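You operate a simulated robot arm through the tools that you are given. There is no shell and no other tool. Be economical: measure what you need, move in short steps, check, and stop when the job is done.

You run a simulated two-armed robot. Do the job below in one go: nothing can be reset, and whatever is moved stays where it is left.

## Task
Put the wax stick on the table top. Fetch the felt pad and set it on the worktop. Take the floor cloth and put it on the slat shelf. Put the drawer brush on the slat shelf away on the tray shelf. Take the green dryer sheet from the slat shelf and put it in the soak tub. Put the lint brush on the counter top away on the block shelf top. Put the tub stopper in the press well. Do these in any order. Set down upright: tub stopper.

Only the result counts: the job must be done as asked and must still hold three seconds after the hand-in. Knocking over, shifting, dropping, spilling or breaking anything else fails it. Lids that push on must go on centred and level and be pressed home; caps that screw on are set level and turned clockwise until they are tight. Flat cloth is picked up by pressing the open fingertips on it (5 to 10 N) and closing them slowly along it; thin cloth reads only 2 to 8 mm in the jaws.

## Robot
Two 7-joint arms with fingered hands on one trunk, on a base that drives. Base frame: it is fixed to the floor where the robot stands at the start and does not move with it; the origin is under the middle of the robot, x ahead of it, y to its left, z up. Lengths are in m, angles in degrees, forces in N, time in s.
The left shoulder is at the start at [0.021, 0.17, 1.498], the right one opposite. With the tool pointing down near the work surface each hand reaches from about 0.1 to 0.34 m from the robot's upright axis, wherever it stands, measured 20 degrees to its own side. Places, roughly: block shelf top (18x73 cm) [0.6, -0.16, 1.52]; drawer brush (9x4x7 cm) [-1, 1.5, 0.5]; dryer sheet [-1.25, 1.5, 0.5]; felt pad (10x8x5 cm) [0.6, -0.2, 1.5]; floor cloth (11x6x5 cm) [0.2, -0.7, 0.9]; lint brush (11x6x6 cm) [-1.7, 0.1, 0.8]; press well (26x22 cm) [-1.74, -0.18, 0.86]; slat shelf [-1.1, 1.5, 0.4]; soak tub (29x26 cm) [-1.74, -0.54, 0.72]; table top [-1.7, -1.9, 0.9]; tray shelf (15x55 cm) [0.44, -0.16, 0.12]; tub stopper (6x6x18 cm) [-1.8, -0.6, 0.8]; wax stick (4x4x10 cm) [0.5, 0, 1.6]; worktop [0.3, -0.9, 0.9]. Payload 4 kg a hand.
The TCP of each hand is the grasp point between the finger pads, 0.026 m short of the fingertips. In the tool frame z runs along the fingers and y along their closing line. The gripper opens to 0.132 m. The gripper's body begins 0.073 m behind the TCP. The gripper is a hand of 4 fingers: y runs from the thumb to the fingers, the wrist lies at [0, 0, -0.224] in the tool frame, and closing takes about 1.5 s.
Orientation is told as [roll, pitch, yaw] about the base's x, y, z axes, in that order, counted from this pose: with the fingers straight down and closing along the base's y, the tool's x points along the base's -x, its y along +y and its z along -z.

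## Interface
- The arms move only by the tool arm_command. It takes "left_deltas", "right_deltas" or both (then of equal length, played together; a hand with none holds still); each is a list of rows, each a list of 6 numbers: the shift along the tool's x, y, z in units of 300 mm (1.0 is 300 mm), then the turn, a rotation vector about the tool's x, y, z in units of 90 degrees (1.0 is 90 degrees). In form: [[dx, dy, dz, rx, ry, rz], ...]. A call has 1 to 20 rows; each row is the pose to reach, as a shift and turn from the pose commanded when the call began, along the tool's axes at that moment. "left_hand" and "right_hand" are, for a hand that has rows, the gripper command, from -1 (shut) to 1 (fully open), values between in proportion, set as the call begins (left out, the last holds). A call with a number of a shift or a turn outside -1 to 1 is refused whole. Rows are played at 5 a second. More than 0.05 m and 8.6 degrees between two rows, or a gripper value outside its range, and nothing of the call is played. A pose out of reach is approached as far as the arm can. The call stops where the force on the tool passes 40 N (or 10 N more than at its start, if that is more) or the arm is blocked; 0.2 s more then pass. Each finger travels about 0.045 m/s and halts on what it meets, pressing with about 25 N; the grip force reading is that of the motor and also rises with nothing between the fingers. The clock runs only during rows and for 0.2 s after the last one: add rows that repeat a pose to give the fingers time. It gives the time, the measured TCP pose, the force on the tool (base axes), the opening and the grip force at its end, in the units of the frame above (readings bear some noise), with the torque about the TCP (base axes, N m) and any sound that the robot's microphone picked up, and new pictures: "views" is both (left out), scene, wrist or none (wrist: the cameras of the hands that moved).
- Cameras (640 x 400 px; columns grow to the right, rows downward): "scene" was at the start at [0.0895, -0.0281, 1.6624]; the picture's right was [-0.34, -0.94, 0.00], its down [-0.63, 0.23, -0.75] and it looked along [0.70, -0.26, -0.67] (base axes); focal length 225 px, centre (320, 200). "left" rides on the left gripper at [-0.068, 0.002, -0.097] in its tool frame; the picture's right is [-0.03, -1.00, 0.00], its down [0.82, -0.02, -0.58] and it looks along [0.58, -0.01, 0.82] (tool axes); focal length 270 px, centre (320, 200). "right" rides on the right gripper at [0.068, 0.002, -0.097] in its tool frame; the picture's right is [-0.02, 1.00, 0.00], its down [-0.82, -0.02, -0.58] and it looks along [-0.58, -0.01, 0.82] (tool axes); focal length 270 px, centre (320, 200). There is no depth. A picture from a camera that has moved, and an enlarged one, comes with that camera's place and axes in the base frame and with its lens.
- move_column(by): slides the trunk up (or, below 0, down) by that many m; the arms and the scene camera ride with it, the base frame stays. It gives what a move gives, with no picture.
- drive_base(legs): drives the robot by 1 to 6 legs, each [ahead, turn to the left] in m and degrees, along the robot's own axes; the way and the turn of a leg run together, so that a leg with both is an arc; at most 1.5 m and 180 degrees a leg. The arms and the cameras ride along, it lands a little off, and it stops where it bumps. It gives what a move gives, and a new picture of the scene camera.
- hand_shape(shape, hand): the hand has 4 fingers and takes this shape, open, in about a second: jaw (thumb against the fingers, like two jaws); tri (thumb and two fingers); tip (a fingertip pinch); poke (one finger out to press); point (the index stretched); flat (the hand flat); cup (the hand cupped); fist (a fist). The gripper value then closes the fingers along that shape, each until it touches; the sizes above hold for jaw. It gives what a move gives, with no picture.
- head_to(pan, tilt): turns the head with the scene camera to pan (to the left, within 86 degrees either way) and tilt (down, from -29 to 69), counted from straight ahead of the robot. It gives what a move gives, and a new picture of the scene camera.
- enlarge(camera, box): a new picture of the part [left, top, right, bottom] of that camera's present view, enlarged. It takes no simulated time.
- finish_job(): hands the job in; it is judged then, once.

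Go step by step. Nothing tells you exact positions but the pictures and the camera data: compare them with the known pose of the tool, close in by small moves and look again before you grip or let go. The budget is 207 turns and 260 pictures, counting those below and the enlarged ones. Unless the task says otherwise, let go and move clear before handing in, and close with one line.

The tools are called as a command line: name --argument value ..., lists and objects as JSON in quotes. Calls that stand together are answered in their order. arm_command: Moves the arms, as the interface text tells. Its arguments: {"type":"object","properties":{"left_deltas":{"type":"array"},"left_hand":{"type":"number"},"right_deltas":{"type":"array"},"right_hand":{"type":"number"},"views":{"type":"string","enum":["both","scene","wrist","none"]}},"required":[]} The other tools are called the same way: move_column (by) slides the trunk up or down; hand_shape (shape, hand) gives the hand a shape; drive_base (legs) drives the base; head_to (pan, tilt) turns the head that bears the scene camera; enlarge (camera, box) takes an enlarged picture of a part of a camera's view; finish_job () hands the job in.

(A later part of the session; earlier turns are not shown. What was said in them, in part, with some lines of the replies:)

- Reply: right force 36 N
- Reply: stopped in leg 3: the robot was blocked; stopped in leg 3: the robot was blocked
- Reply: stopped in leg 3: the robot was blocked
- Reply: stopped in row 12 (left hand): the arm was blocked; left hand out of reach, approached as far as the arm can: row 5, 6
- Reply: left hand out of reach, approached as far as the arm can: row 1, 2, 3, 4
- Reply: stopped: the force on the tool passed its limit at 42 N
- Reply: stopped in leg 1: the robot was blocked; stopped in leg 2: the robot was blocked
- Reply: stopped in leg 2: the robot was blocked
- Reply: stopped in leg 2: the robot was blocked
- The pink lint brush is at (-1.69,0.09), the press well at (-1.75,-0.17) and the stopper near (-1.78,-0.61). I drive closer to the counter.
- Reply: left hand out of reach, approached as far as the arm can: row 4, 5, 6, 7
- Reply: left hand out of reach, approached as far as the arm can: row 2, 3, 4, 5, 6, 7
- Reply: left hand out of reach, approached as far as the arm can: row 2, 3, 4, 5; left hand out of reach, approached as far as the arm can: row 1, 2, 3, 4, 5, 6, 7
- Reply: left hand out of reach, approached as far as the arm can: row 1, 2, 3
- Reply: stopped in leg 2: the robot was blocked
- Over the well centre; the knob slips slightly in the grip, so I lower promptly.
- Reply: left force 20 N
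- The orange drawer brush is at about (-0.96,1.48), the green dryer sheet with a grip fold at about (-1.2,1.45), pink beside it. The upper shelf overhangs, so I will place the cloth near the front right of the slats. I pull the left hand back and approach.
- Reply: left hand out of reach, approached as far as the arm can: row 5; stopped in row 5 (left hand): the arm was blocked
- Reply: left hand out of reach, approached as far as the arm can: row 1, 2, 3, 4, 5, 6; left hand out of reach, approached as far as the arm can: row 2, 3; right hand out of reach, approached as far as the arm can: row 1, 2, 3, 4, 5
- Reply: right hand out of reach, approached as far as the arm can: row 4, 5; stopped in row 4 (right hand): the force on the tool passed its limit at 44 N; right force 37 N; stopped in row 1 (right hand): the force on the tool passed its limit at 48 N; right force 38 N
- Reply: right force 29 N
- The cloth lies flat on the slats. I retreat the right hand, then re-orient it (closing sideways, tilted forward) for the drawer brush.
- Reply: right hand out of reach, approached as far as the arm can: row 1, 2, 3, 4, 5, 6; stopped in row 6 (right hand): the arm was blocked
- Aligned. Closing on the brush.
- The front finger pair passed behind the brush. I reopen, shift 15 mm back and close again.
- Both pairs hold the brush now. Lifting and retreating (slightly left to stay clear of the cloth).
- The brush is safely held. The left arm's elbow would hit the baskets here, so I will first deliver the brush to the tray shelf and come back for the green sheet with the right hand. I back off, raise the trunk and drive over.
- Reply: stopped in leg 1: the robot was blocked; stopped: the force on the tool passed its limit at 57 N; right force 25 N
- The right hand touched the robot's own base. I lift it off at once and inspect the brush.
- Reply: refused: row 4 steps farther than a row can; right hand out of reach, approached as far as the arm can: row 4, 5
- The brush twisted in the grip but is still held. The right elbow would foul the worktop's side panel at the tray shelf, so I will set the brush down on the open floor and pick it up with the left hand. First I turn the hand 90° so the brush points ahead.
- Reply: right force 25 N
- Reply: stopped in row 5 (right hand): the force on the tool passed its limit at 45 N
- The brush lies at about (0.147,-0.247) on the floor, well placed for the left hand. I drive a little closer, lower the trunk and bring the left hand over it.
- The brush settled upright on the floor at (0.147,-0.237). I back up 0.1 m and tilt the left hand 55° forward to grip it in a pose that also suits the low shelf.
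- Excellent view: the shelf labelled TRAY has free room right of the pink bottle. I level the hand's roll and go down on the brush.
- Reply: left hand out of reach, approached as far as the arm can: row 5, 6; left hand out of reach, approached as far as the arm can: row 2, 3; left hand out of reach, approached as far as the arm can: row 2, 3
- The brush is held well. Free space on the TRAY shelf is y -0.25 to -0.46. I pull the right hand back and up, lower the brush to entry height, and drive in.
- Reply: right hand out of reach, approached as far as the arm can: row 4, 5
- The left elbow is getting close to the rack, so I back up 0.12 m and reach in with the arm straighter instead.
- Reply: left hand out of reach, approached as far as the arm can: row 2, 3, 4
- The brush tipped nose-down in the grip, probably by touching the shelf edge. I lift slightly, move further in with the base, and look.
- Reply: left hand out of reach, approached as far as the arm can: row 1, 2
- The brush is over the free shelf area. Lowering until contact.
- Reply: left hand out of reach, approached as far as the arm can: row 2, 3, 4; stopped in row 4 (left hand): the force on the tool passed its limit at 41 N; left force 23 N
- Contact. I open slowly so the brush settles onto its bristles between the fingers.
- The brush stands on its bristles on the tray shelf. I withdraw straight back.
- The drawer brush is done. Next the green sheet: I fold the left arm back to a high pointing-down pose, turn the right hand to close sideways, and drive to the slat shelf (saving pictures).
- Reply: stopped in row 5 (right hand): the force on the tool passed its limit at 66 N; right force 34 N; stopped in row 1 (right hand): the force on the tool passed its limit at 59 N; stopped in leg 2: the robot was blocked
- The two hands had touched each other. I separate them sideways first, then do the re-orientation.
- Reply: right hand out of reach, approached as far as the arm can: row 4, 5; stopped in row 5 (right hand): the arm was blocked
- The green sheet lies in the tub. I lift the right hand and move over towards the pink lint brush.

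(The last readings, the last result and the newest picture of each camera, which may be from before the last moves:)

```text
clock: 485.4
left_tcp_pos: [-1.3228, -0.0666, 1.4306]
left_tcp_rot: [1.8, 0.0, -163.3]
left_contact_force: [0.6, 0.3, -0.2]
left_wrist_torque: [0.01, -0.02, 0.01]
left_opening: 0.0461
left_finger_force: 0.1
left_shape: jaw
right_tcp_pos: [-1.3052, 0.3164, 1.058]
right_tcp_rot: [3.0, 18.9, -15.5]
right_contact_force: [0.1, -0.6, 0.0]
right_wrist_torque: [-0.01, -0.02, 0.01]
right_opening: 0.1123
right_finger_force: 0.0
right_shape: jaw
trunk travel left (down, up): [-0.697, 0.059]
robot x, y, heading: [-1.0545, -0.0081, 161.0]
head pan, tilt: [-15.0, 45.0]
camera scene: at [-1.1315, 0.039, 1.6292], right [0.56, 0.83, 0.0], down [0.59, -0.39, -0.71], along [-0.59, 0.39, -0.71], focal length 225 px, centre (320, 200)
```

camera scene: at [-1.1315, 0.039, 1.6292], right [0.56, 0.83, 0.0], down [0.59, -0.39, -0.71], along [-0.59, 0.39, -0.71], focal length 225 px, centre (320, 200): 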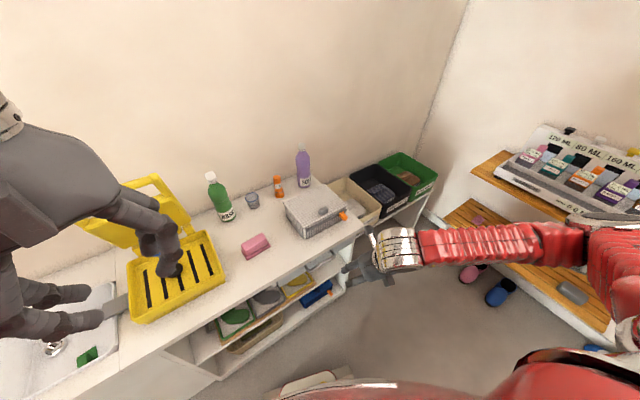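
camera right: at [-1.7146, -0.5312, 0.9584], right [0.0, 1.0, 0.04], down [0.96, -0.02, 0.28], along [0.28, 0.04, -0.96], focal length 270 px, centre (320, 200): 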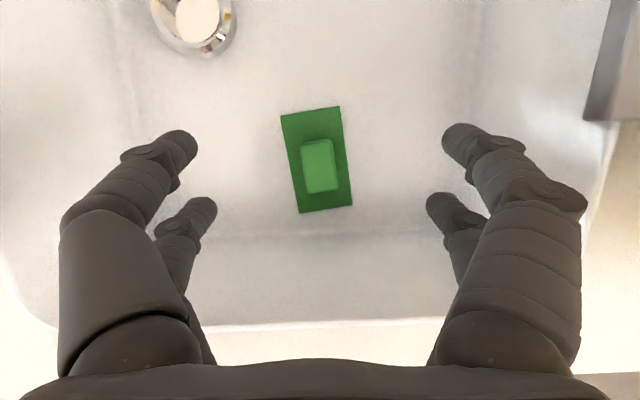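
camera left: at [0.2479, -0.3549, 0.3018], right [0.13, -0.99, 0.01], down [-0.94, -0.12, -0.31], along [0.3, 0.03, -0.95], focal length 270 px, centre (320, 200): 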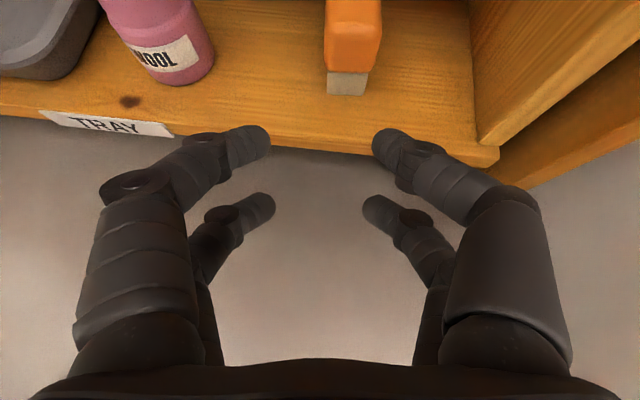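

The lint brush is at about (-1.675,0.10), its long axis matching the robot's sideways direction. I re-orient the left hand (yaw, then 54° forward tilt) and reach over it.

arm_command --left_deltas '[[0, 0, 0.06, 0, 0, 0.08], [0, 0, 0.12, 0, 0, 0.16], [0, 0, 0.18, 0, 0, 0.24], [0, 0, 0.24, 0, 0, 0.32], [0, 0, 0.33, 0, 0, 0.4]]' --left_hand 1 --views "none"

arm_command --left_deltas '[[-0.12, -0.02, 0.07, 0, -0.075, 0], [-0.24, -0.04, 0.15, 0, -0.15, 0], [-0.36, -0.06, 0.22, 0, -0.225, 0], [-0.49, -0.08, 0.3, 0, -0.3, 0], [-0.61, -0.1, 0.37, 0, -0.375, 0], [-0.73, -0.12, 0.45, 0, -0.45, 0], [-0.85, -0.14, 0.52, 0, -0.525, 0], [-0.97, -0.16, 0.6, 0, -0.6, 0]]' --views "both"

```text
clock: 486.6
left_tcp_pos: [-1.331, -0.0607, 1.3361]
left_tcp_rot: [1.4, 0.9, 160.6]
left_contact_force: [0.3, 1.1, 0.7]
left_wrist_torque: [0.02, -0.05, 0.01]
left_opening: 0.1318
left_finger_force: 0.1
left_shape: jaw
left hand out of reach, approached as far as the arm can: row 5
right_tcp_pos: [-1.3045, 0.316, 1.0593]
right_tcp_rot: [3.0, 18.9, -15.5]
right_contact_force: [0.1, -0.5, -0.2]
right_wrist_torque: [-0.02, 0.01, 0.05]
right_opening: 0.1123
right_finger_force: 0.1
right_shape: jaw
trunk travel left (down, up): [-0.697, 0.059]
robot x, y, heading: [-1.0538, -0.011, 160.9]
head pan, tilt: [-15.0, 45.0]
```

```text
clock: 488.4
left_tcp_pos: [-1.5919, 0.0783, 1.1511]
left_tcp_rot: [2.2, -53.1, 159.0]
left_contact_force: [0.7, -0.8, -1.6]
left_wrist_torque: [0.05, 0.15, -0.02]
left_opening: 0.1317
left_finger_force: 0.2
left_shape: jaw
right_tcp_pos: [-1.3059, 0.32, 1.0577]
right_tcp_rot: [2.8, 18.9, -15.6]
right_contact_force: [0.1, 0.3, -0.8]
right_wrist_torque: [-0.04, -0.02, -0.01]
right_opening: 0.1122
right_finger_force: 0.0
right_shape: jaw
trunk travel left (down, up): [-0.697, 0.059]
robot x, y, heading: [-1.0513, -0.0098, 161.2]
head pan, tilt: [-15.0, 45.0]
camera scene: at [-1.1319, 0.0441, 1.6291], right [0.56, 0.83, 0.0], down [0.59, -0.4, -0.71], along [-0.59, 0.39, -0.71], focal length 225 px, centre (320, 200)
camera left: at [-1.5554, 0.0674, 1.2637], right [0.32, 0.95, 0.0], down [0.9, -0.3, -0.31], along [-0.29, 0.09, -0.95], focal length 270 px, centre (320, 200)
```

scene: 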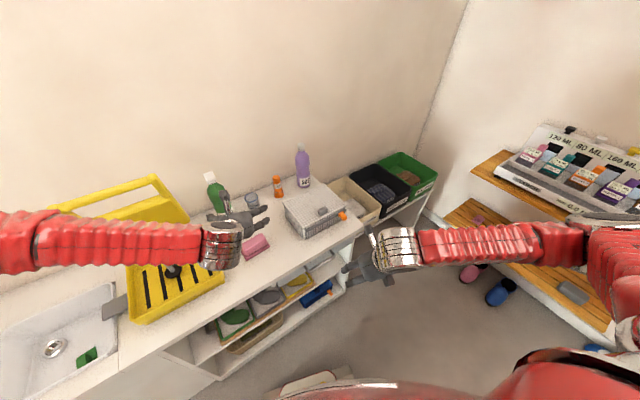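
left: 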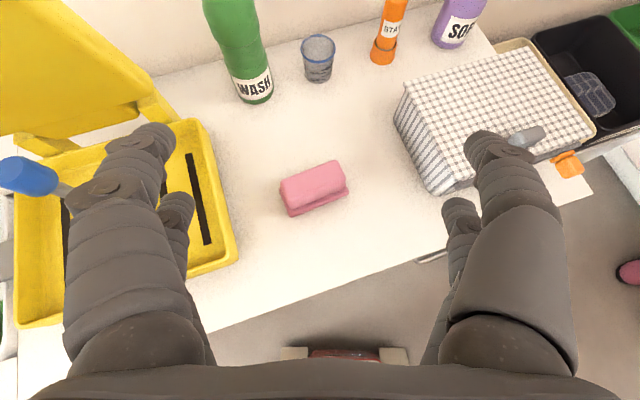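

The left forearm would pass too close to the stopper when lowered, so I withdraw the left hand and use the right one: I turn the base 20° left and tilt the right hand.

arm_command --left_deltas '[[-0.015, 0, -0.15, 0, 0, 0], [-0.03, 0, -0.3, 0, 0, 0], [-0.05, 0, -0.45, 0, 0, 0], [-0.07, 0, -0.6, 0, 0, 0], [-0.09, 0, -0.75, 0, 0, 0], [-0.11, 0, -0.9, 0, 0, 0], [-0.13, 0, -1.0, 0, 0, 0]]' --views "none"

arm_command --right_deltas '[[0, 0, 0, 0, 0.08, 0], [0, 0, 0, 0, 0.16, 0], [0, 0, 0, 0, 0.24, 0], [0, 0, 0, 0, 0.32, 0], [0, 0, 0, 0, 0.38, 0]]' --right_hand 1 --views "none"

drive_base --legs '[[0, 20]]'

```text
clock: 490.0
left_tcp_pos: [-1.4038, 0.0777, 1.3695]
left_tcp_rot: [2.4, -53.1, 158.8]
left_contact_force: [-0.3, 0.4, -0.1]
left_wrist_torque: [-0.01, 0.02, -0.02]
left_opening: 0.1317
left_finger_force: 0.0
left_shape: jaw
left hand out of reach, approached as far as the arm can: row 4, 5, 6, 7
right_tcp_pos: [-1.3041, 0.3167, 1.0601]
right_tcp_rot: [3.0, 19.0, -15.5]
right_contact_force: [0.2, -0.3, 0.3]
right_wrist_torque: [0.03, -0.03, -0.01]
right_opening: 0.1121
right_finger_force: 0.1
right_shape: jaw
trunk travel left (down, up): [-0.697, 0.059]
robot x, y, heading: [-1.0563, -0.0081, 161.1]
head pan, tilt: [-15.0, 45.0]
```

```text
clock: 491.2
left_tcp_pos: [-1.4069, 0.078, 1.3672]
left_tcp_rot: [2.3, -53.0, 158.8]
left_contact_force: [-0.4, -0.4, 0.4]
left_wrist_torque: [0.0, 0.01, -0.01]
left_opening: 0.132
left_finger_force: 0.0
left_shape: jaw
right_tcp_pos: [-1.3048, 0.3169, 1.0588]
right_tcp_rot: [3.1, 26.2, -15.1]
right_contact_force: [-0.5, 1.0, 0.8]
right_wrist_torque: [0.02, 0.01, -0.02]
right_opening: 0.132
right_finger_force: 0.1
right_shape: jaw
right hand out of reach, approached as far as the arm can: row 2, 3, 4, 5
trunk travel left (down, up): [-0.697, 0.059]
robot x, y, heading: [-1.0548, -0.0105, 161.3]
head pan, tilt: [-15.0, 45.0]
```

```text
clock: 492.8
left_tcp_pos: [-1.4203, -0.0425, 1.3711]
left_tcp_rot: [3.3, -52.3, 178.9]
left_contact_force: [-0.1, -0.3, 0.1]
left_wrist_torque: [-0.01, -0.01, -0.02]
left_opening: 0.1319
left_finger_force: 0.0
left_shape: jaw
right_tcp_pos: [-1.4004, 0.2104, 1.0595]
right_tcp_rot: [3.1, 26.2, 4.9]
right_contact_force: [0.6, -0.2, 0.0]
right_wrist_torque: [-0.02, 0.02, 0.0]
right_opening: 0.1322
right_finger_force: 0.1
right_shape: jaw
trunk travel left (down, up): [-0.697, 0.059]
robot x, y, heading: [-1.0537, 0.0086, -178.5]
head pan, tilt: [-15.0, 45.0]
camera scene: at [-1.1429, 0.0254, 1.6293], right [0.24, 0.97, 0.0], down [0.69, -0.17, -0.71], along [-0.69, 0.17, -0.71], focal length 225 px, centre (320, 200)
```

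scene: 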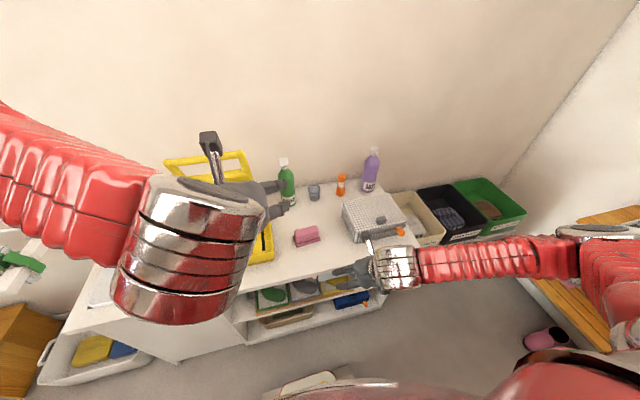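

arm_command --right_deltas '[[0.1, -0.05, 0.07, 0, 0.03, 0], [0.2, -0.1, 0.14, 0, 0.08, 0], [0.3, -0.15, 0.21, 0, 0.13, 0], [0.4, -0.2, 0.29, 0, 0.18, 0], [0.49, -0.25, 0.36, 0, 0.23, 0], [0.565, -0.29, 0.427, 0, 0.27, 0]]' --views "wrist"

```text
clock: 494.2
left_tcp_pos: [-1.4217, -0.0448, 1.3695]
left_tcp_rot: [3.1, -52.5, 179.0]
left_contact_force: [-0.3, 0.3, 0.0]
left_wrist_torque: [0.02, 0.03, -0.03]
left_opening: 0.1319
left_finger_force: 0.0
left_shape: jaw
right_tcp_pos: [-1.6075, 0.1003, 1.0239]
right_tcp_rot: [5.1, 49.9, 7.1]
right_contact_force: [0.0, 0.4, 0.5]
right_wrist_torque: [0.01, -0.04, 0.03]
right_opening: 0.1317
right_finger_force: 0.2
right_shape: jaw
right hand out of reach, approached as far as the arm can: row 5, 6
trunk travel left (down, up): [-0.697, 0.059]
robot x, y, heading: [-1.0542, 0.0052, -178.7]
head pan, tilt: [-15.0, 45.0]
camera right: at [-1.5777, 0.0971, 1.1378], right [-0.04, 1.0, 0.04], down [0.97, 0.05, -0.25], along [-0.26, 0.03, -0.97], focal length 270 px, centre (320, 200)
```

right: 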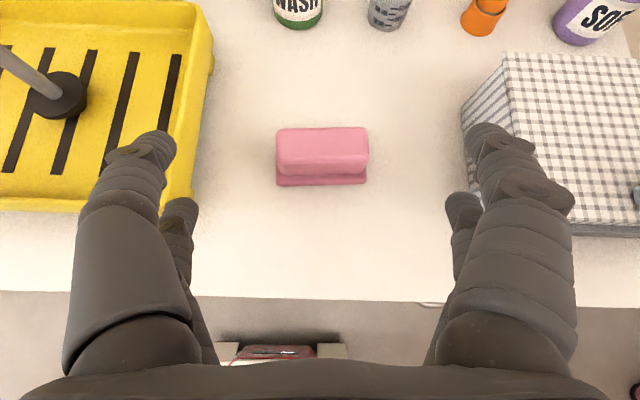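

Well aligned. Going down to the lint brush.

arm_command --right_deltas '[[-0.035, 0, 0.1, 0, 0, 0], [-0.07, 0, 0.2, 0, 0, 0], [-0.105, 0.007, 0.3, 0, 0, 0], [-0.139, 0.007, 0.395, 0, 0, 0], [-0.139, 0.007, 0.395, 0, 0, 0]]' --views "wrist"

```text
clock: 495.4
left_tcp_pos: [-1.4213, -0.0427, 1.3695]
left_tcp_rot: [3.3, -52.4, 178.8]
left_contact_force: [-0.1, 0.2, 0.4]
left_wrist_torque: [0.03, 0.0, -0.02]
left_opening: 0.1319
left_finger_force: 0.1
left_shape: jaw
right_tcp_pos: [-1.6656, 0.0928, 0.9477]
right_tcp_rot: [5.1, 49.6, 6.8]
right_contact_force: [0.2, 1.1, -0.1]
right_wrist_torque: [0.01, 0.0, 0.0]
right_opening: 0.1319
right_finger_force: 0.1
right_shape: jaw
right hand out of reach, approached as far as the arm can: row 1, 2, 3, 4, 5
trunk travel left (down, up): [-0.697, 0.059]
robot x, y, heading: [-1.0562, 0.0035, -178.9]
head pan, tilt: [-15.0, 45.0]
camera right: at [-1.6356, 0.0886, 1.0612], right [-0.03, 1.0, 0.04], down [0.97, 0.04, -0.25], along [-0.25, 0.03, -0.97], focal length 270 px, centre (320, 200)
```

right: 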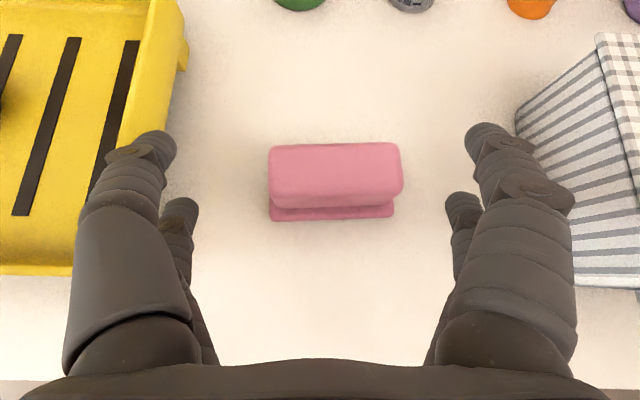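

move_column --by -0.035

arm_command --right_deltas '[[0, 0.025, 0.01, 0, 0, 0], [0, 0.025, 0.01, 0, 0, 0], [0, 0.025, 0.01, 0, 0, 0], [0, 0.025, 0.01, 0, 0, 0], [0, 0.025, 0.01, 0, 0, 0], [0, 0.025, 0.01, 0, 0, 0]]' --right_hand -1 --views "wrist"

```text
clock: 496.1
left_tcp_pos: [-1.4197, -0.0419, 1.335]
left_tcp_rot: [3.3, -52.3, 179.0]
left_contact_force: [0.5, -0.2, 0.8]
left_wrist_torque: [0.0, 0.0, 0.0]
left_opening: 0.1318
left_finger_force: 0.1
left_shape: jaw
right_tcp_pos: [-1.6646, 0.0928, 0.9113]
right_tcp_rot: [5.1, 49.4, 6.7]
right_contact_force: [0.3, 0.5, -0.1]
right_wrist_torque: [0.02, 0.0, -0.01]
right_opening: 0.1322
right_finger_force: 0.1
right_shape: jaw
trunk travel left (down, up): [-0.662, 0.094]
robot x, y, heading: [-1.0505, 0.0066, -178.9]
head pan, tilt: [-15.0, 45.0]
```

```text
clock: 497.6
left_tcp_pos: [-1.4215, -0.0417, 1.3356]
left_tcp_rot: [3.3, -52.4, 178.9]
left_contact_force: [-0.1, -0.3, -0.6]
left_wrist_torque: [0.01, 0.03, 0.04]
left_opening: 0.132
left_finger_force: 0.1
left_shape: jaw
right_tcp_pos: [-1.6676, 0.0997, 0.91]
right_tcp_rot: [5.4, 49.2, 6.8]
right_contact_force: [-0.7, -0.1, 0.6]
right_wrist_torque: [-0.01, 0.0, 0.02]
right_opening: 0.0076
right_finger_force: 0.1
right_shape: jaw
trunk travel left (down, up): [-0.662, 0.094]
robot x, y, heading: [-1.0519, 0.0055, -178.7]
head pan, tilt: [-15.0, 45.0]
camera right: at [-1.6383, 0.0949, 1.0242], right [-0.03, 1.0, 0.04], down [0.97, 0.04, -0.24], along [-0.24, 0.03, -0.97], focal length 270 px, centre (320, 200)
```

right: 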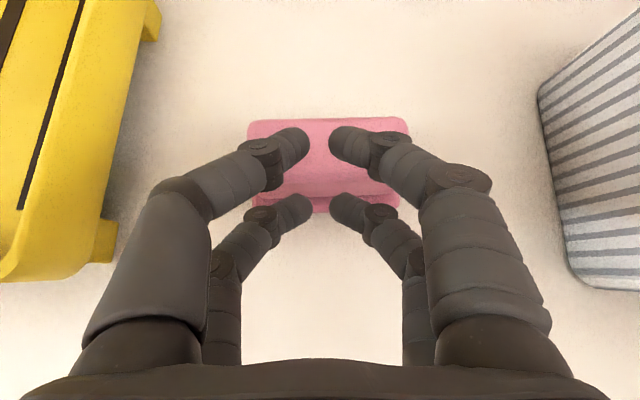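

The brush sits lower than I assumed (top about z 0.883). I reopen, lower by 36 mm and close again.

arm_command --right_deltas '[[0, 0, 0, 0, 0, 0], [0, 0, 0, 0, 0, 0], [0, 0, 0, 0, 0, 0], [0, 0, 0, 0, 0, 0], [0, 0, 0, 0, 0, 0], [0, 0, 0, 0, 0, 0], [0, 0, 0, 0, 0, 0], [0, 0, 0, 0, 0, 0]]' --right_hand 1 --views "none"

move_column --by -0.037

arm_command --right_deltas '[[0.03, 0, 0.035, 0, 0, 0], [0.03, 0, 0.035, 0, 0, 0]]' --views "wrist"

```text
clock: 499.4
left_tcp_pos: [-1.4213, -0.0422, 1.335]
left_tcp_rot: [3.3, -52.4, 178.9]
left_contact_force: [-0.7, -0.4, 0.4]
left_wrist_torque: [0.01, -0.02, -0.01]
left_opening: 0.1318
left_finger_force: 0.1
left_shape: jaw
right_tcp_pos: [-1.666, 0.1005, 0.9085]
right_tcp_rot: [5.4, 49.2, 6.8]
right_contact_force: [-0.2, -0.3, 0.5]
right_wrist_torque: [-0.01, 0.02, 0.03]
right_opening: 0.1321
right_finger_force: 0.1
right_shape: jaw
trunk travel left (down, up): [-0.662, 0.094]
robot x, y, heading: [-1.0539, 0.0037, -178.6]
head pan, tilt: [-15.0, 45.0]
```

```text
clock: 500.2
left_tcp_pos: [-1.4204, -0.0412, 1.2975]
left_tcp_rot: [3.3, -52.4, 178.9]
left_contact_force: [1.1, 0.1, 0.8]
left_wrist_torque: [-0.02, 0.03, -0.02]
left_opening: 0.1317
left_finger_force: 0.1
left_shape: jaw
right_tcp_pos: [-1.6671, 0.0997, 0.873]
right_tcp_rot: [5.4, 49.3, 6.8]
right_contact_force: [0.1, -0.3, 0.4]
right_wrist_torque: [-0.01, -0.01, 0.03]
right_opening: 0.1319
right_finger_force: 0.0
right_shape: jaw
trunk travel left (down, up): [-0.625, 0.131]
robot x, y, heading: [-1.0533, 0.0044, -178.9]
head pan, tilt: [-15.0, 45.0]
```

```text
clock: 500.8
left_tcp_pos: [-1.4205, -0.0432, 1.299]
left_tcp_rot: [3.3, -52.3, 178.9]
left_contact_force: [-0.1, 0.8, 0.3]
left_wrist_torque: [-0.02, -0.03, 0.02]
left_opening: 0.1318
left_finger_force: 0.1
left_shape: jaw
right_tcp_pos: [-1.6821, 0.1, 0.873]
right_tcp_rot: [5.5, 49.2, 7.0]
right_contact_force: [0.0, -0.8, 0.3]
right_wrist_torque: [0.04, 0.0, -0.02]
right_opening: 0.1317
right_finger_force: 0.0
right_shape: jaw
trunk travel left (down, up): [-0.625, 0.131]
robot x, y, heading: [-1.0529, 0.0045, -178.9]
head pan, tilt: [-15.0, 45.0]
camera right: at [-1.6522, 0.0942, 0.9877], right [-0.03, 1.0, 0.04], down [0.97, 0.04, -0.24], along [-0.25, 0.03, -0.97], focal length 270 px, centre (320, 200)
```

right: 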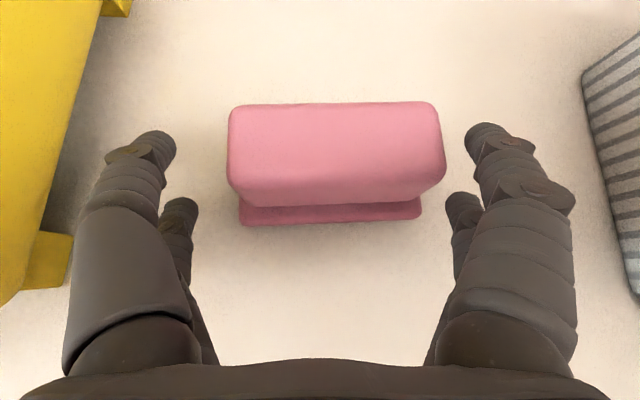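

arm_command --right_deltas '[[0.02, 0.022, 0.02, 0, 0, 0], [0.02, 0.022, 0.02, 0, 0, 0], [0.02, 0.022, 0.02, 0, 0, 0], [0.02, 0.022, 0.02, 0, 0, 0], [0.02, 0.022, 0.02, 0, 0, 0], [0.02, 0.022, 0.02, 0, 0, 0], [0.02, 0.022, 0.02, 0, 0, 0]]' --right_hand -1 --views "wrist"

```text
clock: 502.4
left_tcp_pos: [-1.4214, -0.0423, 1.2986]
left_tcp_rot: [3.3, -52.3, 178.9]
left_contact_force: [-0.1, -0.7, -0.8]
left_wrist_torque: [0.03, 0.01, 0.01]
left_opening: 0.132
left_finger_force: 0.1
left_shape: jaw
right_tcp_pos: [-1.6909, 0.1059, 0.8746]
right_tcp_rot: [5.4, 49.2, 6.9]
right_contact_force: [-0.2, 0.1, 0.2]
right_wrist_torque: [-0.04, 0.01, 0.0]
right_opening: 0.0942
right_finger_force: 25.4
right_shape: jaw
trunk travel left (down, up): [-0.625, 0.131]
robot x, y, heading: [-1.0509, 0.0065, -178.9]
head pan, tilt: [-15.0, 45.0]
camera right: at [-1.6614, 0.1008, 0.9891], right [-0.03, 1.0, 0.04], down [0.97, 0.04, -0.24], along [-0.24, 0.03, -0.97], focal length 270 px, centre (320, 200)
```

right: 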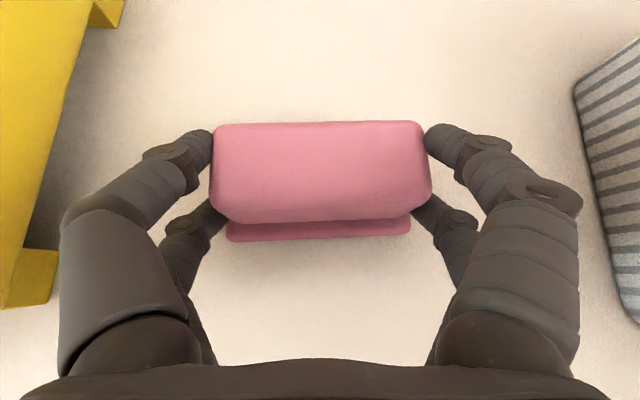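

Gripped across its length. I raise the trunk, then back away in an arc and turn towards the wall shelf.

move_column --by 0.16

drive_base --legs '[[-0.25, 0], [-0.5, -90], [0.5, -90]]'

```text
clock: 503.9
left_tcp_pos: [-1.4219, -0.0406, 1.4285]
left_tcp_rot: [3.3, -52.3, 179.0]
left_contact_force: [0.4, 0.3, -0.1]
left_wrist_torque: [0.0, -0.02, 0.01]
left_opening: 0.1318
left_finger_force: 0.0
left_shape: jaw
right_tcp_pos: [-1.6901, 0.1048, 1.0043]
right_tcp_rot: [5.4, 49.2, 6.8]
right_contact_force: [-0.7, 0.5, -1.4]
right_wrist_torque: [-0.02, -0.04, 0.0]
right_opening: 0.0945
right_finger_force: 24.7
right_shape: jaw
right hand out of reach, approached as far as the arm can: row 1
trunk travel left (down, up): [-0.755, 0.0]
robot x, y, heading: [-1.055, 0.0077, -178.8]
head pan, tilt: [-15.0, 45.0]
```

```text
clock: 508.4
left_tcp_pos: [-0.7924, 0.1506, 1.4304]
left_tcp_rot: [3.5, -52.5, 124.9]
left_contact_force: [0.4, 0.0, 0.6]
left_wrist_torque: [-0.02, 0.01, 0.01]
left_opening: 0.132
left_finger_force: 0.1
left_shape: jaw
right_tcp_pos: [-0.8269, 0.4436, 1.0123]
right_tcp_rot: [5.1, 46.9, -48.0]
right_contact_force: [-0.2, -0.3, -1.7]
right_wrist_torque: [0.01, 0.01, -0.01]
right_opening: 0.0934
right_finger_force: 24.9
right_shape: jaw
trunk travel left (down, up): [-0.755, 0.0]
robot x, y, heading: [-0.5669, -0.14, 130.2]
head pan, tilt: [-15.0, 45.0]
stopped in leg 2: the robot was blocked; the commanded pose is now the measured one
camera scene: at [-0.6051, -0.0593, 1.6881], right [0.91, 0.43, 0.0], down [0.3, -0.64, -0.71], along [-0.3, 0.64, -0.71], focal length 225 px, centre (320, 200)
```

scene: 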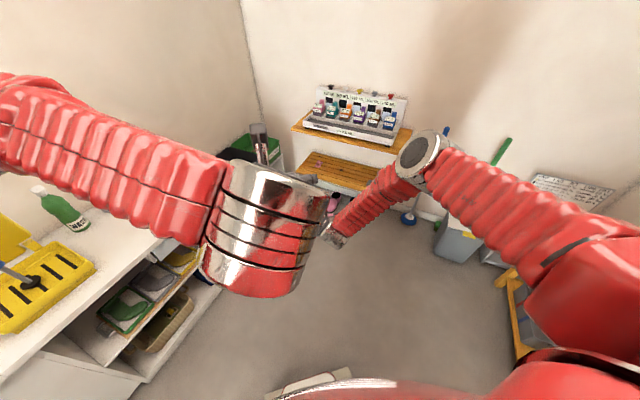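

arm_command --left_deltas '[[0.1, 0.1, -0.01, 0, 0, 0], [0.2, 0.21, -0.03, 0, 0, 0], [0.3, 0.32, -0.04, 0, 0, 0], [0.4, 0.42, -0.05, 0, 0, 0], [0.5, 0.53, -0.07, 0, 0, 0], [0.6, 0.63, -0.08, 0, 0, 0], [0.7, 0.73, -0.09, 0, 0, 0]]' --views "none"

drive_base --legs '[[0, -43]]'

drive_base --legs '[[0, -43]]'

drive_base --legs '[[0, -43]]'

```text
clock: 510.0
left_tcp_pos: [-0.8799, 0.0467, 1.2005]
left_tcp_rot: [3.2, -52.3, 125.3]
left_contact_force: [-0.5, 0.5, 1.0]
left_wrist_torque: [0.0, 0.04, -0.02]
left_opening: 0.1318
left_finger_force: 0.1
left_shape: jaw
left hand out of reach, approached as far as the arm can: row 2, 3, 4, 5, 6, 7
right_tcp_pos: [-0.8322, 0.445, 1.0111]
right_tcp_rot: [5.1, 46.9, -48.0]
right_contact_force: [-0.6, -0.5, -0.9]
right_wrist_torque: [-0.01, 0.02, 0.01]
right_opening: 0.0936
right_finger_force: 24.7
right_shape: jaw
trunk travel left (down, up): [-0.755, 0.0]
robot x, y, heading: [-0.5637, -0.1436, 130.0]
head pan, tilt: [-15.0, 45.0]
```

```text
clock: 512.7
left_tcp_pos: [-0.6654, 0.2113, 1.2012]
left_tcp_rot: [3.9, -52.2, 81.7]
left_contact_force: [1.5, -1.1, -0.1]
left_wrist_torque: [0.02, 0.04, 0.05]
left_opening: 0.1321
left_finger_force: 0.0
left_shape: jaw
right_tcp_pos: [-0.4657, 0.4898, 1.0729]
right_tcp_rot: [-7.3, 46.1, -98.3]
right_contact_force: [1.2, -0.9, -1.1]
right_wrist_torque: [0.07, 0.09, 0.13]
right_opening: 0.0933
right_finger_force: 24.8
right_shape: jaw
trunk travel left (down, up): [-0.755, 0.0]
robot x, y, heading: [-0.613, -0.138, 87.7]
head pan, tilt: [-15.0, 45.0]
stopped in leg 1: the robot was blocked; the commanded pose is now the measured one
camera scene: at [-0.5824, -0.0485, 1.6879], right [0.95, -0.3, 0.0], down [-0.21, -0.68, -0.71], along [0.21, 0.67, -0.71], focal length 225 px, centre (320, 200)
```

scene: 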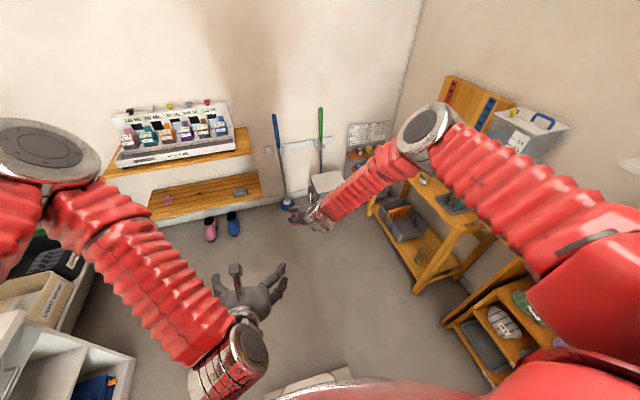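

```text
clock: 515.4
left_tcp_pos: [-0.4176, 0.1593, 1.2022]
left_tcp_rot: [3.9, -52.2, 39.6]
left_contact_force: [0.5, -0.2, 0.8]
left_wrist_torque: [-0.01, 0.05, 0.06]
left_opening: 0.1324
left_finger_force: 0.1
left_shape: jaw
right_tcp_pos: [-0.0834, 0.2342, 1.0746]
right_tcp_rot: [-7.2, 46.2, -140.0]
right_contact_force: [0.6, -0.4, -1.9]
right_wrist_torque: [0.04, 0.03, 0.09]
right_opening: 0.08
right_finger_force: 25.0
right_shape: jaw
trunk travel left (down, up): [-0.755, 0.0]
robot x, y, heading: [-0.6409, -0.1081, 45.0]
head pan, tilt: [-15.0, 45.0]
stopped in leg 1: the robot was blocked; the commanded pose is now the measured one
camera scene: at [-0.5596, -0.0613, 1.6878], right [0.5, -0.87, 0.0], down [-0.61, -0.35, -0.71], along [0.61, 0.35, -0.71], focal length 225 px, centre (320, 200)
```

scene: 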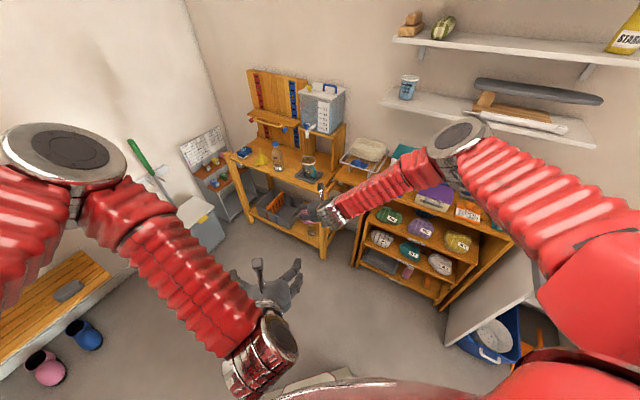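

```text
clock: 516.9
left_tcp_pos: [-0.3502, 0.0874, 1.2028]
left_tcp_rot: [3.9, -52.4, 23.1]
left_contact_force: [0.1, -0.7, 0.7]
left_wrist_torque: [0.01, 0.0, 0.01]
left_opening: 0.132
left_finger_force: 0.0
left_shape: jaw
right_tcp_pos: [-0.0075, 0.0626, 1.0756]
right_tcp_rot: [-6.5, 46.1, -156.2]
right_contact_force: [-0.5, -1.5, -1.1]
right_wrist_torque: [0.03, -0.01, 0.03]
right_opening: 0.0803
right_finger_force: 24.9
right_shape: jaw
trunk travel left (down, up): [-0.755, 0.0]
robot x, y, heading: [-0.6509, -0.0929, 28.5]
head pan, tilt: [-15.0, 45.0]
stopped in leg 1: the robot was blocked; the commanded pose is now the measured one
camera scene: at [-0.5586, -0.0733, 1.688], right [0.23, -0.97, 0.0], down [-0.69, -0.16, -0.71], along [0.69, 0.16, -0.71], focal length 225 px, centre (320, 200)
```

scene: 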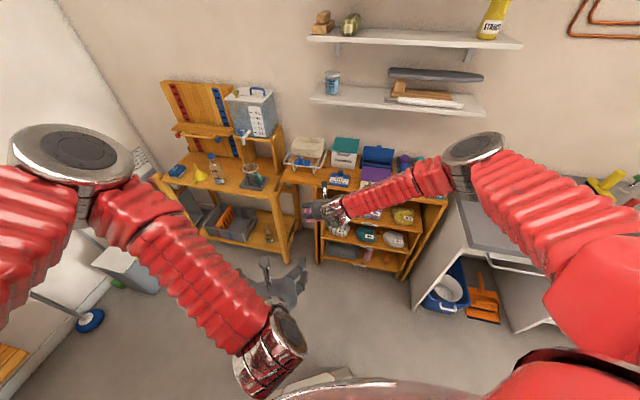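

arm_command --right_deltas '[[0.12, 0, -0.1, 0, 0, 0], [0.24, 0, -0.21, 0, 0, 0], [0.36, 0, -0.32, 0, 0, 0], [0.48, 0, -0.43, 0, 0, 0], [0.6, 0, -0.54, 0, 0, 0], [0.73, 0, -0.68, 0, 0, 0]]' --views "wrist"

```text
refused: row 6 steps farther than a row can; nothing moved
```

arm_command --right_deltas '[[0.1, 0, -0.09, 0, 0, 0], [0.2, 0, -0.18, 0, 0, 0], [0.3, 0, -0.27, 0, 0, 0], [0.4, 0, -0.36, 0, 0, 0], [0.5, 0, -0.45, 0, 0, 0], [0.6, 0, -0.54, 0, 0, 0], [0.7, 0, -0.63, 0, 0, 0]]' --views "wrist"

```text
clock: 518.5
left_tcp_pos: [-0.3525, 0.0911, 1.2041]
left_tcp_rot: [3.7, -52.4, 23.3]
left_contact_force: [-1.2, -0.4, -1.0]
left_wrist_torque: [0.01, 0.04, 0.01]
left_opening: 0.132
left_finger_force: 0.0
left_shape: jaw
right_tcp_pos: [0.0059, 0.0493, 1.3602]
right_tcp_rot: [-6.3, 46.0, -156.1]
right_contact_force: [0.2, 1.0, -1.7]
right_wrist_torque: [0.0, -0.01, 0.05]
right_opening: 0.0801
right_finger_force: 24.9
right_shape: jaw
trunk travel left (down, up): [-0.755, 0.0]
robot x, y, heading: [-0.6488, -0.0921, 28.1]
head pan, tilt: [-15.0, 45.0]
camera right: at [-0.0086, 0.0277, 1.4745], right [0.46, -0.88, -0.09], down [-0.88, -0.44, -0.19], along [0.13, 0.17, -0.98], focal length 270 px, centre (320, 200)
```

right: 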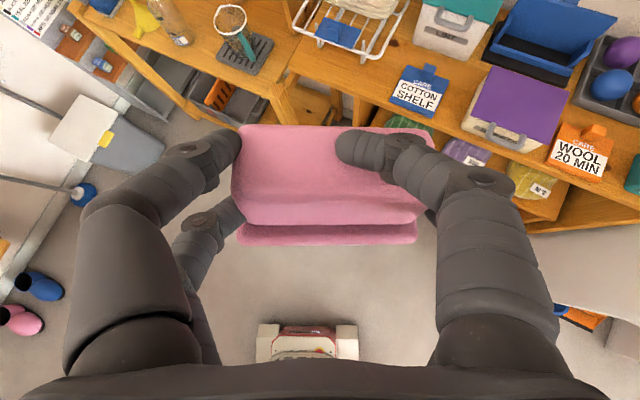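

The brush is still held. I raise it to shelf height, shift it left, finish the turn and approach.

arm_command --right_deltas '[[0.09, -0.06, -0.08, 0, 0, 0], [0.18, -0.12, -0.16, 0, 0, 0], [0.27, -0.18, -0.24, 0, 0, 0], [0.36, -0.24, -0.32, 0, 0, 0], [0.45, -0.3, -0.41, 0, 0, 0], [0.54, -0.37, -0.49, 0, 0, 0], [0.63, -0.43, -0.57, 0, 0, 0]]' --views "none"

drive_base --legs '[[0, -27], [0.3, 0]]'

```text
clock: 520.1
left_tcp_pos: [-0.3533, 0.0906, 1.2037]
left_tcp_rot: [3.7, -52.4, 23.4]
left_contact_force: [-0.5, 0.4, 0.7]
left_wrist_torque: [0.03, -0.01, -0.02]
left_opening: 0.1323
left_finger_force: 0.0
left_shape: jaw
right_tcp_pos: [-0.0406, 0.1503, 1.6234]
right_tcp_rot: [-6.2, 46.1, -156.0]
right_contact_force: [-0.4, -0.4, -0.7]
right_wrist_torque: [-0.02, -0.02, 0.0]
right_opening: 0.08
right_finger_force: 25.2
right_shape: jaw
trunk travel left (down, up): [-0.755, 0.0]
robot x, y, heading: [-0.65, -0.0937, 27.8]
head pan, tilt: [-15.0, 45.0]
```

```text
clock: 523.7
left_tcp_pos: [-0.0054, -0.0639, 1.2036]
left_tcp_rot: [3.8, -52.4, -4.2]
left_contact_force: [-0.1, -0.3, -0.5]
left_wrist_torque: [0.01, -0.03, 0.01]
left_opening: 0.132
left_finger_force: 0.0
left_shape: jaw
right_tcp_pos: [0.3005, -0.1562, 1.624]
right_tcp_rot: [-6.3, 46.2, 176.4]
right_contact_force: [-0.2, -1.2, -0.1]
right_wrist_torque: [-0.01, 0.0, 0.05]
right_opening: 0.0799
right_finger_force: 24.9
right_shape: jaw
trunk travel left (down, up): [-0.755, 0.0]
robot x, y, heading: [-0.3514, -0.0739, 0.9]
head pan, tilt: [-15.0, 45.0]
camera scene: at [-0.2641, -0.0955, 1.6881], right [-0.24, -0.97, 0.0], down [-0.69, 0.17, -0.71], along [0.69, -0.17, -0.71], focal length 225 px, centre (320, 200)
```

scene: 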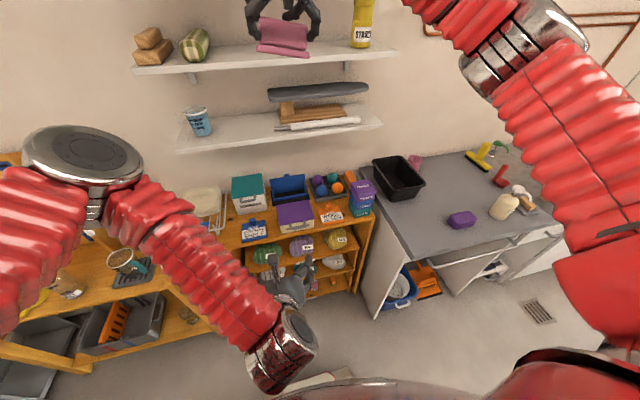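

drive_base --legs '[[0.22, 0]]'

arm_command --right_deltas '[[0, 0, 0, 0, 0, 0]]' --views "wrist"

```text
clock: 525.4
left_tcp_pos: [0.2119, -0.0604, 1.2224]
left_tcp_rot: [5.7, -54.2, -5.2]
left_contact_force: [-2.7, -0.9, 1.5]
left_wrist_torque: [0.07, -0.04, 0.1]
left_opening: 0.1323
left_finger_force: 0.0
left_shape: jaw
right_tcp_pos: [0.4608, -0.1153, 1.6111]
right_tcp_rot: [1.6, 48.4, -168.1]
right_contact_force: [-2.8, -2.1, -1.3]
right_wrist_torque: [0.14, -0.18, 0.14]
right_opening: 0.0799
right_finger_force: 25.0
right_shape: jaw
trunk travel left (down, up): [-0.755, 0.0]
robot x, y, heading: [-0.1381, -0.0744, 0.3]
head pan, tilt: [-15.0, 45.0]
stopped in leg 1: the robot was blocked; the commanded pose is now the measured one
camera scene: at [-0.1831, -0.1126, 1.7005], right [-0.25, -0.97, -0.03], down [-0.63, 0.19, -0.76], along [0.74, -0.17, -0.65], focal length 225 px, centre (320, 200)
```

scene: 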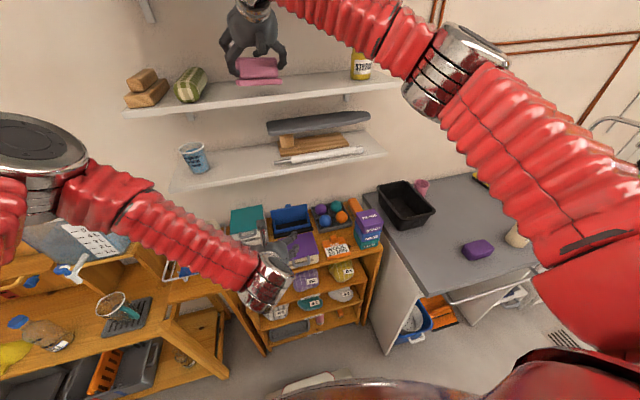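

```text
clock: 525.8
left_tcp_pos: [0.3564, -0.0299, 1.165]
left_tcp_rot: [3.7, -48.0, -2.2]
left_contact_force: [1.1, 1.2, 1.8]
left_wrist_torque: [-0.11, 0.12, -0.06]
left_opening: 0.132
left_finger_force: 0.0
left_shape: jaw
right_tcp_pos: [0.6394, -0.0567, 1.5655]
right_tcp_rot: [-0.9, 46.9, -167.0]
right_contact_force: [17.9, 28.7, 124.1]
right_wrist_torque: [-0.51, -0.3, 0.44]
right_opening: 0.0517
right_finger_force: 24.9
right_shape: jaw
trunk travel left (down, up): [-0.755, 0.0]
robot x, y, heading: [-0.1415, -0.0697, 1.0]
head pan, tilt: [-15.0, 45.0]
stopped in row 1 (left hand): the arm was blocked; the commanded pose is now the measured one
camera right: at [0.6172, -0.0666, 1.6818], right [0.22, -0.98, -0.03], down [-0.96, -0.21, -0.2], along [0.19, 0.07, -0.98], focal length 270 px, centre (320, 200)
```

right: 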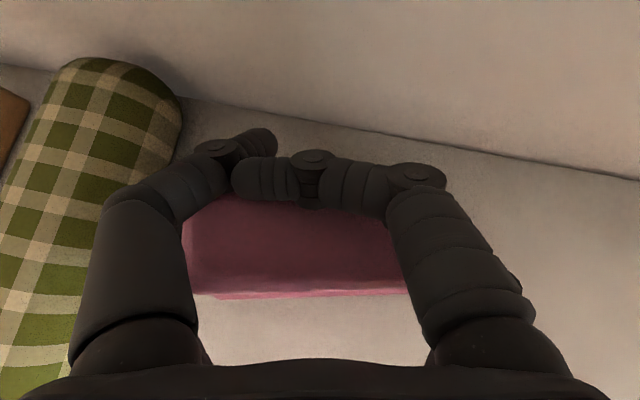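

The base bumped and the torso sprang, so the hand is now pressing the brush on the shelf. I relieve it gently: up a little and away from the green roll.

arm_command --right_deltas '[[0.025, 0.0, -0.024, 0, 0, 0], [0.05, 0.0, -0.048, 0, 0, 0], [0.075, 0.05, -0.07, 0, 0, 0], [0.05, 0.12, -0.1, 0, 0, 0], [0.03, 0.18, -0.13, 0, 0, 0]]' --views "wrist"

```text
clock: 527.0
left_tcp_pos: [0.311, -0.0349, 1.1788]
left_tcp_rot: [4.0, -49.7, -2.9]
left_contact_force: [0.9, -0.5, -0.9]
left_wrist_torque: [0.02, -0.03, 0.0]
left_opening: 0.1319
left_finger_force: 0.0
left_shape: jaw
right_tcp_pos: [0.5714, -0.1262, 1.5712]
right_tcp_rot: [2.4, 43.3, -165.5]
right_contact_force: [0.6, 0.7, -0.5]
right_wrist_torque: [-0.02, -0.01, 0.01]
right_opening: 0.0544
right_finger_force: 25.7
right_shape: jaw
trunk travel left (down, up): [-0.755, 0.0]
robot x, y, heading: [-0.1433, -0.0722, 0.9]
head pan, tilt: [-15.0, 45.0]
camera right: at [0.5552, -0.1294, 1.6891], right [0.2, -0.98, 0.01], down [-0.97, -0.2, -0.14], along [0.14, 0.02, -0.99], focal length 270 px, centre (320, 200)
```

right: 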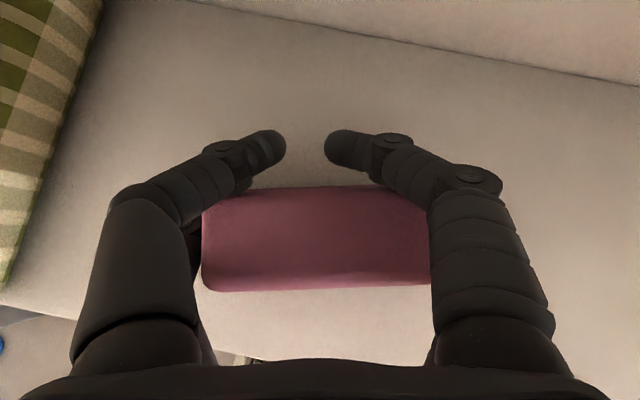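

The brush now hovers over the free part of the shelf. Lowering slowly to contact.

arm_command --right_deltas '[[-0.012, 0, 0.012, 0, 0, 0], [-0.024, 0, 0.024, 0, 0, 0], [-0.036, 0, 0.036, 0, 0, 0], [-0.048, 0, 0.048, 0, 0, 0]]' --views "none"

```text
clock: 528.0
left_tcp_pos: [0.3094, -0.0373, 1.1793]
left_tcp_rot: [4.3, -49.9, -3.2]
left_contact_force: [-0.3, 0.2, -0.7]
left_wrist_torque: [-0.01, -0.04, -0.01]
left_opening: 0.1322
left_finger_force: 0.1
left_shape: jaw
right_tcp_pos: [0.572, -0.1369, 1.5701]
right_tcp_rot: [1.1, 44.7, -167.1]
right_contact_force: [-0.6, 0.2, 1.7]
right_wrist_torque: [0.05, 0.13, 0.0]
right_opening: 0.0547
right_finger_force: 24.9
right_shape: jaw
trunk travel left (down, up): [-0.755, 0.0]
robot x, y, heading: [-0.1374, -0.0706, 0.8]
head pan, tilt: [-15.0, 45.0]
```

arm_command --right_deltas '[[-0.015, 0, 0.015, 0, 0, 0], [-0.03, 0, 0.03, 0, 0, 0], [-0.045, 0, 0.045, 0, 0, 0], [-0.06, 0, 0.06, 0, 0, 0]]' --views "none"

```text
clock: 528.6
left_tcp_pos: [0.308, -0.039, 1.1792]
left_tcp_rot: [4.5, -49.9, -3.3]
left_contact_force: [0.3, -0.8, 0.8]
left_wrist_torque: [0.0, 0.01, -0.02]
left_opening: 0.1319
left_finger_force: 0.2
left_shape: jaw
right_tcp_pos: [0.5722, -0.1365, 1.5688]
right_tcp_rot: [0.8, 46.1, -167.0]
right_contact_force: [-4.1, -0.1, 9.4]
right_wrist_torque: [0.03, 0.48, -0.05]
right_opening: 0.0537
right_finger_force: 25.4
right_shape: jaw
trunk travel left (down, up): [-0.755, 0.0]
robot x, y, heading: [-0.1427, -0.0722, 1.0]
head pan, tilt: [-15.0, 45.0]
stopped in row 3 (right hand): the force on the tool passed its limit at 46 N (the readings are from after the stop); the commanded pose is now the measured one
```

Contact with the shelf. I open the hand and look.

arm_command --right_deltas '[[0, 0, 0, 0, 0, 0], [0, 0, 0, 0, 0, 0], [0, 0, 0, 0, 0, 0], [0, 0, 0, 0, 0, 0], [0, 0, 0, 0, 0, 0], [0, 0, 0, 0, 0, 0]]' --right_hand 1 --views "wrist"

```text
clock: 530.0
left_tcp_pos: [0.3096, -0.0387, 1.1784]
left_tcp_rot: [4.4, -49.9, -3.2]
left_contact_force: [0.5, 0.2, 0.3]
left_wrist_torque: [0.02, -0.02, 0.01]
left_opening: 0.1318
left_finger_force: 0.2
left_shape: jaw
right_tcp_pos: [0.5736, -0.1365, 1.5654]
right_tcp_rot: [0.9, 45.7, -167.0]
right_contact_force: [-0.2, 0.5, 0.8]
right_wrist_torque: [0.01, 0.03, 0.01]
right_opening: 0.1319
right_finger_force: 0.0
right_shape: jaw
trunk travel left (down, up): [-0.755, 0.0]
robot x, y, heading: [-0.1394, -0.0695, 0.9]
head pan, tilt: [-15.0, 45.0]
camera right: at [0.552, -0.143, 1.6828], right [0.2, -0.98, -0.01], down [-0.96, -0.19, -0.18], along [0.18, 0.04, -0.98], focal length 270 px, centre (320, 200)
```

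right: 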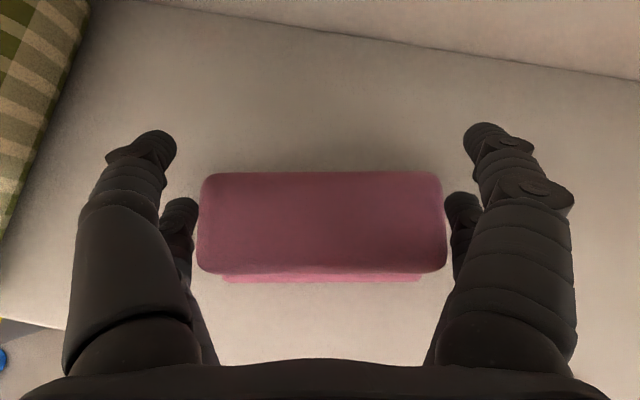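

The lint brush sits flat on the shelf. I withdraw along the tool axis and check the scene.

arm_command --right_deltas '[[0, 0, -0.08, 0, 0, 0], [0, 0, -0.18, 0, 0, 0], [0, 0, -0.3, 0, 0, 0], [0, 0, -0.42, 0, 0, 0], [0, 0, -0.55, 0, 0, 0], [0, 0, -0.68, 0, 0, 0]]' --views "both"

```text
clock: 531.2
left_tcp_pos: [0.2973, -0.0419, 1.1871]
left_tcp_rot: [4.4, -50.5, -3.3]
left_contact_force: [-2.2, -0.5, -0.2]
left_wrist_torque: [0.02, -0.09, 0.03]
left_opening: 0.1318
left_finger_force: 0.1
left_shape: jaw
right_tcp_pos: [0.4706, -0.1854, 1.5488]
right_tcp_rot: [7.8, 32.9, -166.7]
right_contact_force: [-2.5, -0.1, -0.1]
right_wrist_torque: [0.0, -0.06, 0.01]
right_opening: 0.1322
right_finger_force: 0.0
right_shape: jaw
trunk travel left (down, up): [-0.755, 0.0]
robot x, y, heading: [-0.1367, -0.0734, 1.0]
head pan, tilt: [-15.0, 45.0]
stopped in row 6 (right hand): the force on the tool passed its limit at 46 N (the readings are from after the stop); the commanded pose is now the measured one
camera scene: at [-0.0082, -0.0936, 1.6866], right [-0.25, -0.97, 0.0], down [-0.7, 0.17, -0.69], along [0.67, -0.17, -0.72], focal length 225 px, centre (320, 200)
camera right: at [0.4736, -0.1744, 1.6658], right [0.13, -0.99, 0.1], down [-0.99, -0.13, 0.04], along [-0.02, -0.1, -0.99], focal length 270 px, centre (320, 200)
```

scene: 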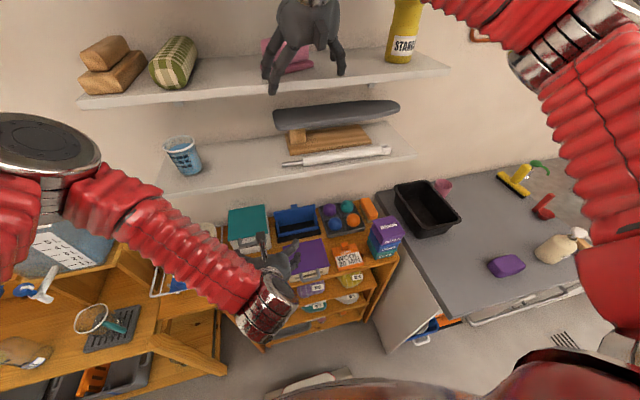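
right: 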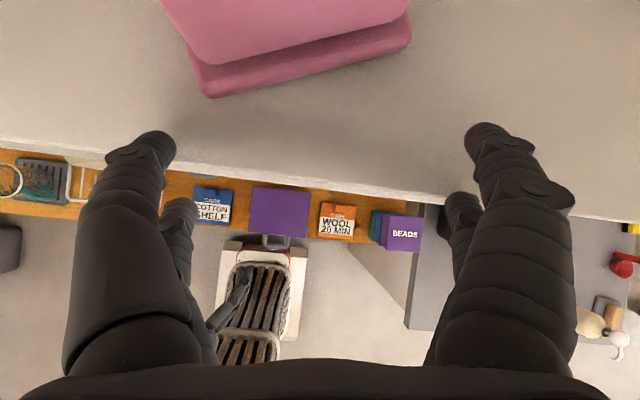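

The brush stays on the shelf. I drive straight back to get clear.

drive_base --legs '[[-0.35, 0]]'

head_to --pan 0 --tilt 15

```text
clock: 533.6
left_tcp_pos: [-0.0636, -0.0453, 1.1868]
left_tcp_rot: [4.5, -50.7, -3.5]
left_contact_force: [0.9, 1.0, 0.5]
left_wrist_torque: [0.02, -0.01, -0.01]
left_opening: 0.132
left_finger_force: 0.1
left_shape: jaw
right_tcp_pos: [0.106, -0.1865, 1.5726]
right_tcp_rot: [7.1, 35.3, -166.8]
right_contact_force: [0.1, 0.8, -0.1]
right_wrist_torque: [-0.01, -0.01, 0.02]
right_opening: 0.1322
right_finger_force: 0.1
right_shape: jaw
trunk travel left (down, up): [-0.755, 0.0]
robot x, y, heading: [-0.4932, -0.0728, 0.4]
head pan, tilt: [-15.0, 45.0]
camera scene: at [-0.4013, -0.0954, 1.6877], right [-0.25, -0.97, 0.0], down [-0.69, 0.18, -0.7], along [0.68, -0.18, -0.71], focal length 225 px, centre (320, 200)
```

scene: 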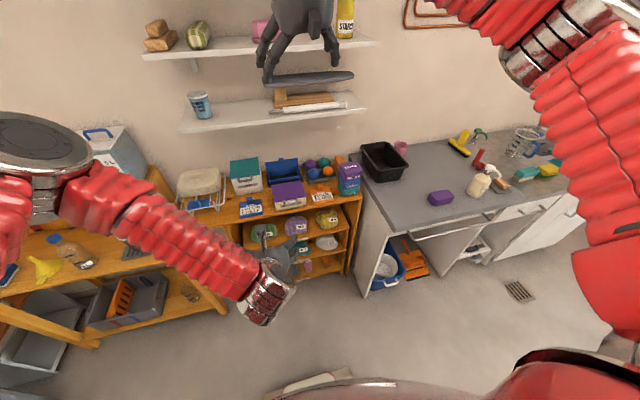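

```text
clock: 534.5
left_tcp_pos: [-0.0642, -0.0451, 1.1895]
left_tcp_rot: [4.4, -50.8, -3.5]
left_contact_force: [-0.6, 0.0, 0.0]
left_wrist_torque: [-0.03, 0.01, 0.03]
left_opening: 0.1321
left_finger_force: 0.1
left_shape: jaw
right_tcp_pos: [0.1035, -0.184, 1.5731]
right_tcp_rot: [7.1, 35.5, -166.8]
right_contact_force: [0.4, -0.3, 0.0]
right_wrist_torque: [-0.02, 0.02, 0.01]
right_opening: 0.1322
right_finger_force: 0.2
right_shape: jaw
trunk travel left (down, up): [-0.755, 0.0]
robot x, y, heading: [-0.4963, -0.0745, 0.6]
head pan, tilt: [0.0, 15.0]
camera scene: at [-0.3888, -0.074, 1.7346], right [0.01, -1.0, 0.0], down [-0.26, 0.0, -0.97], along [0.97, 0.01, -0.26], focal length 225 px, centre (320, 200)
```

scene: 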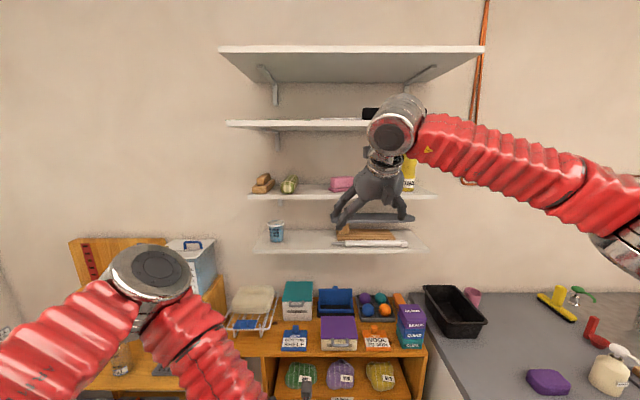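

All seven things look to be in place, both hands are empty and clear, and the shelf looks in order. Handing in.

finish_job

```text
The job is handed in.
```

I handed the job in with all seven items placed as asked and the tub stopper upright in the press well. On the way I dropped the felt pad on the floor once and bumped the counter and the area by the wall shelf. I saw nothing moved or knocked over in the pictures I took.
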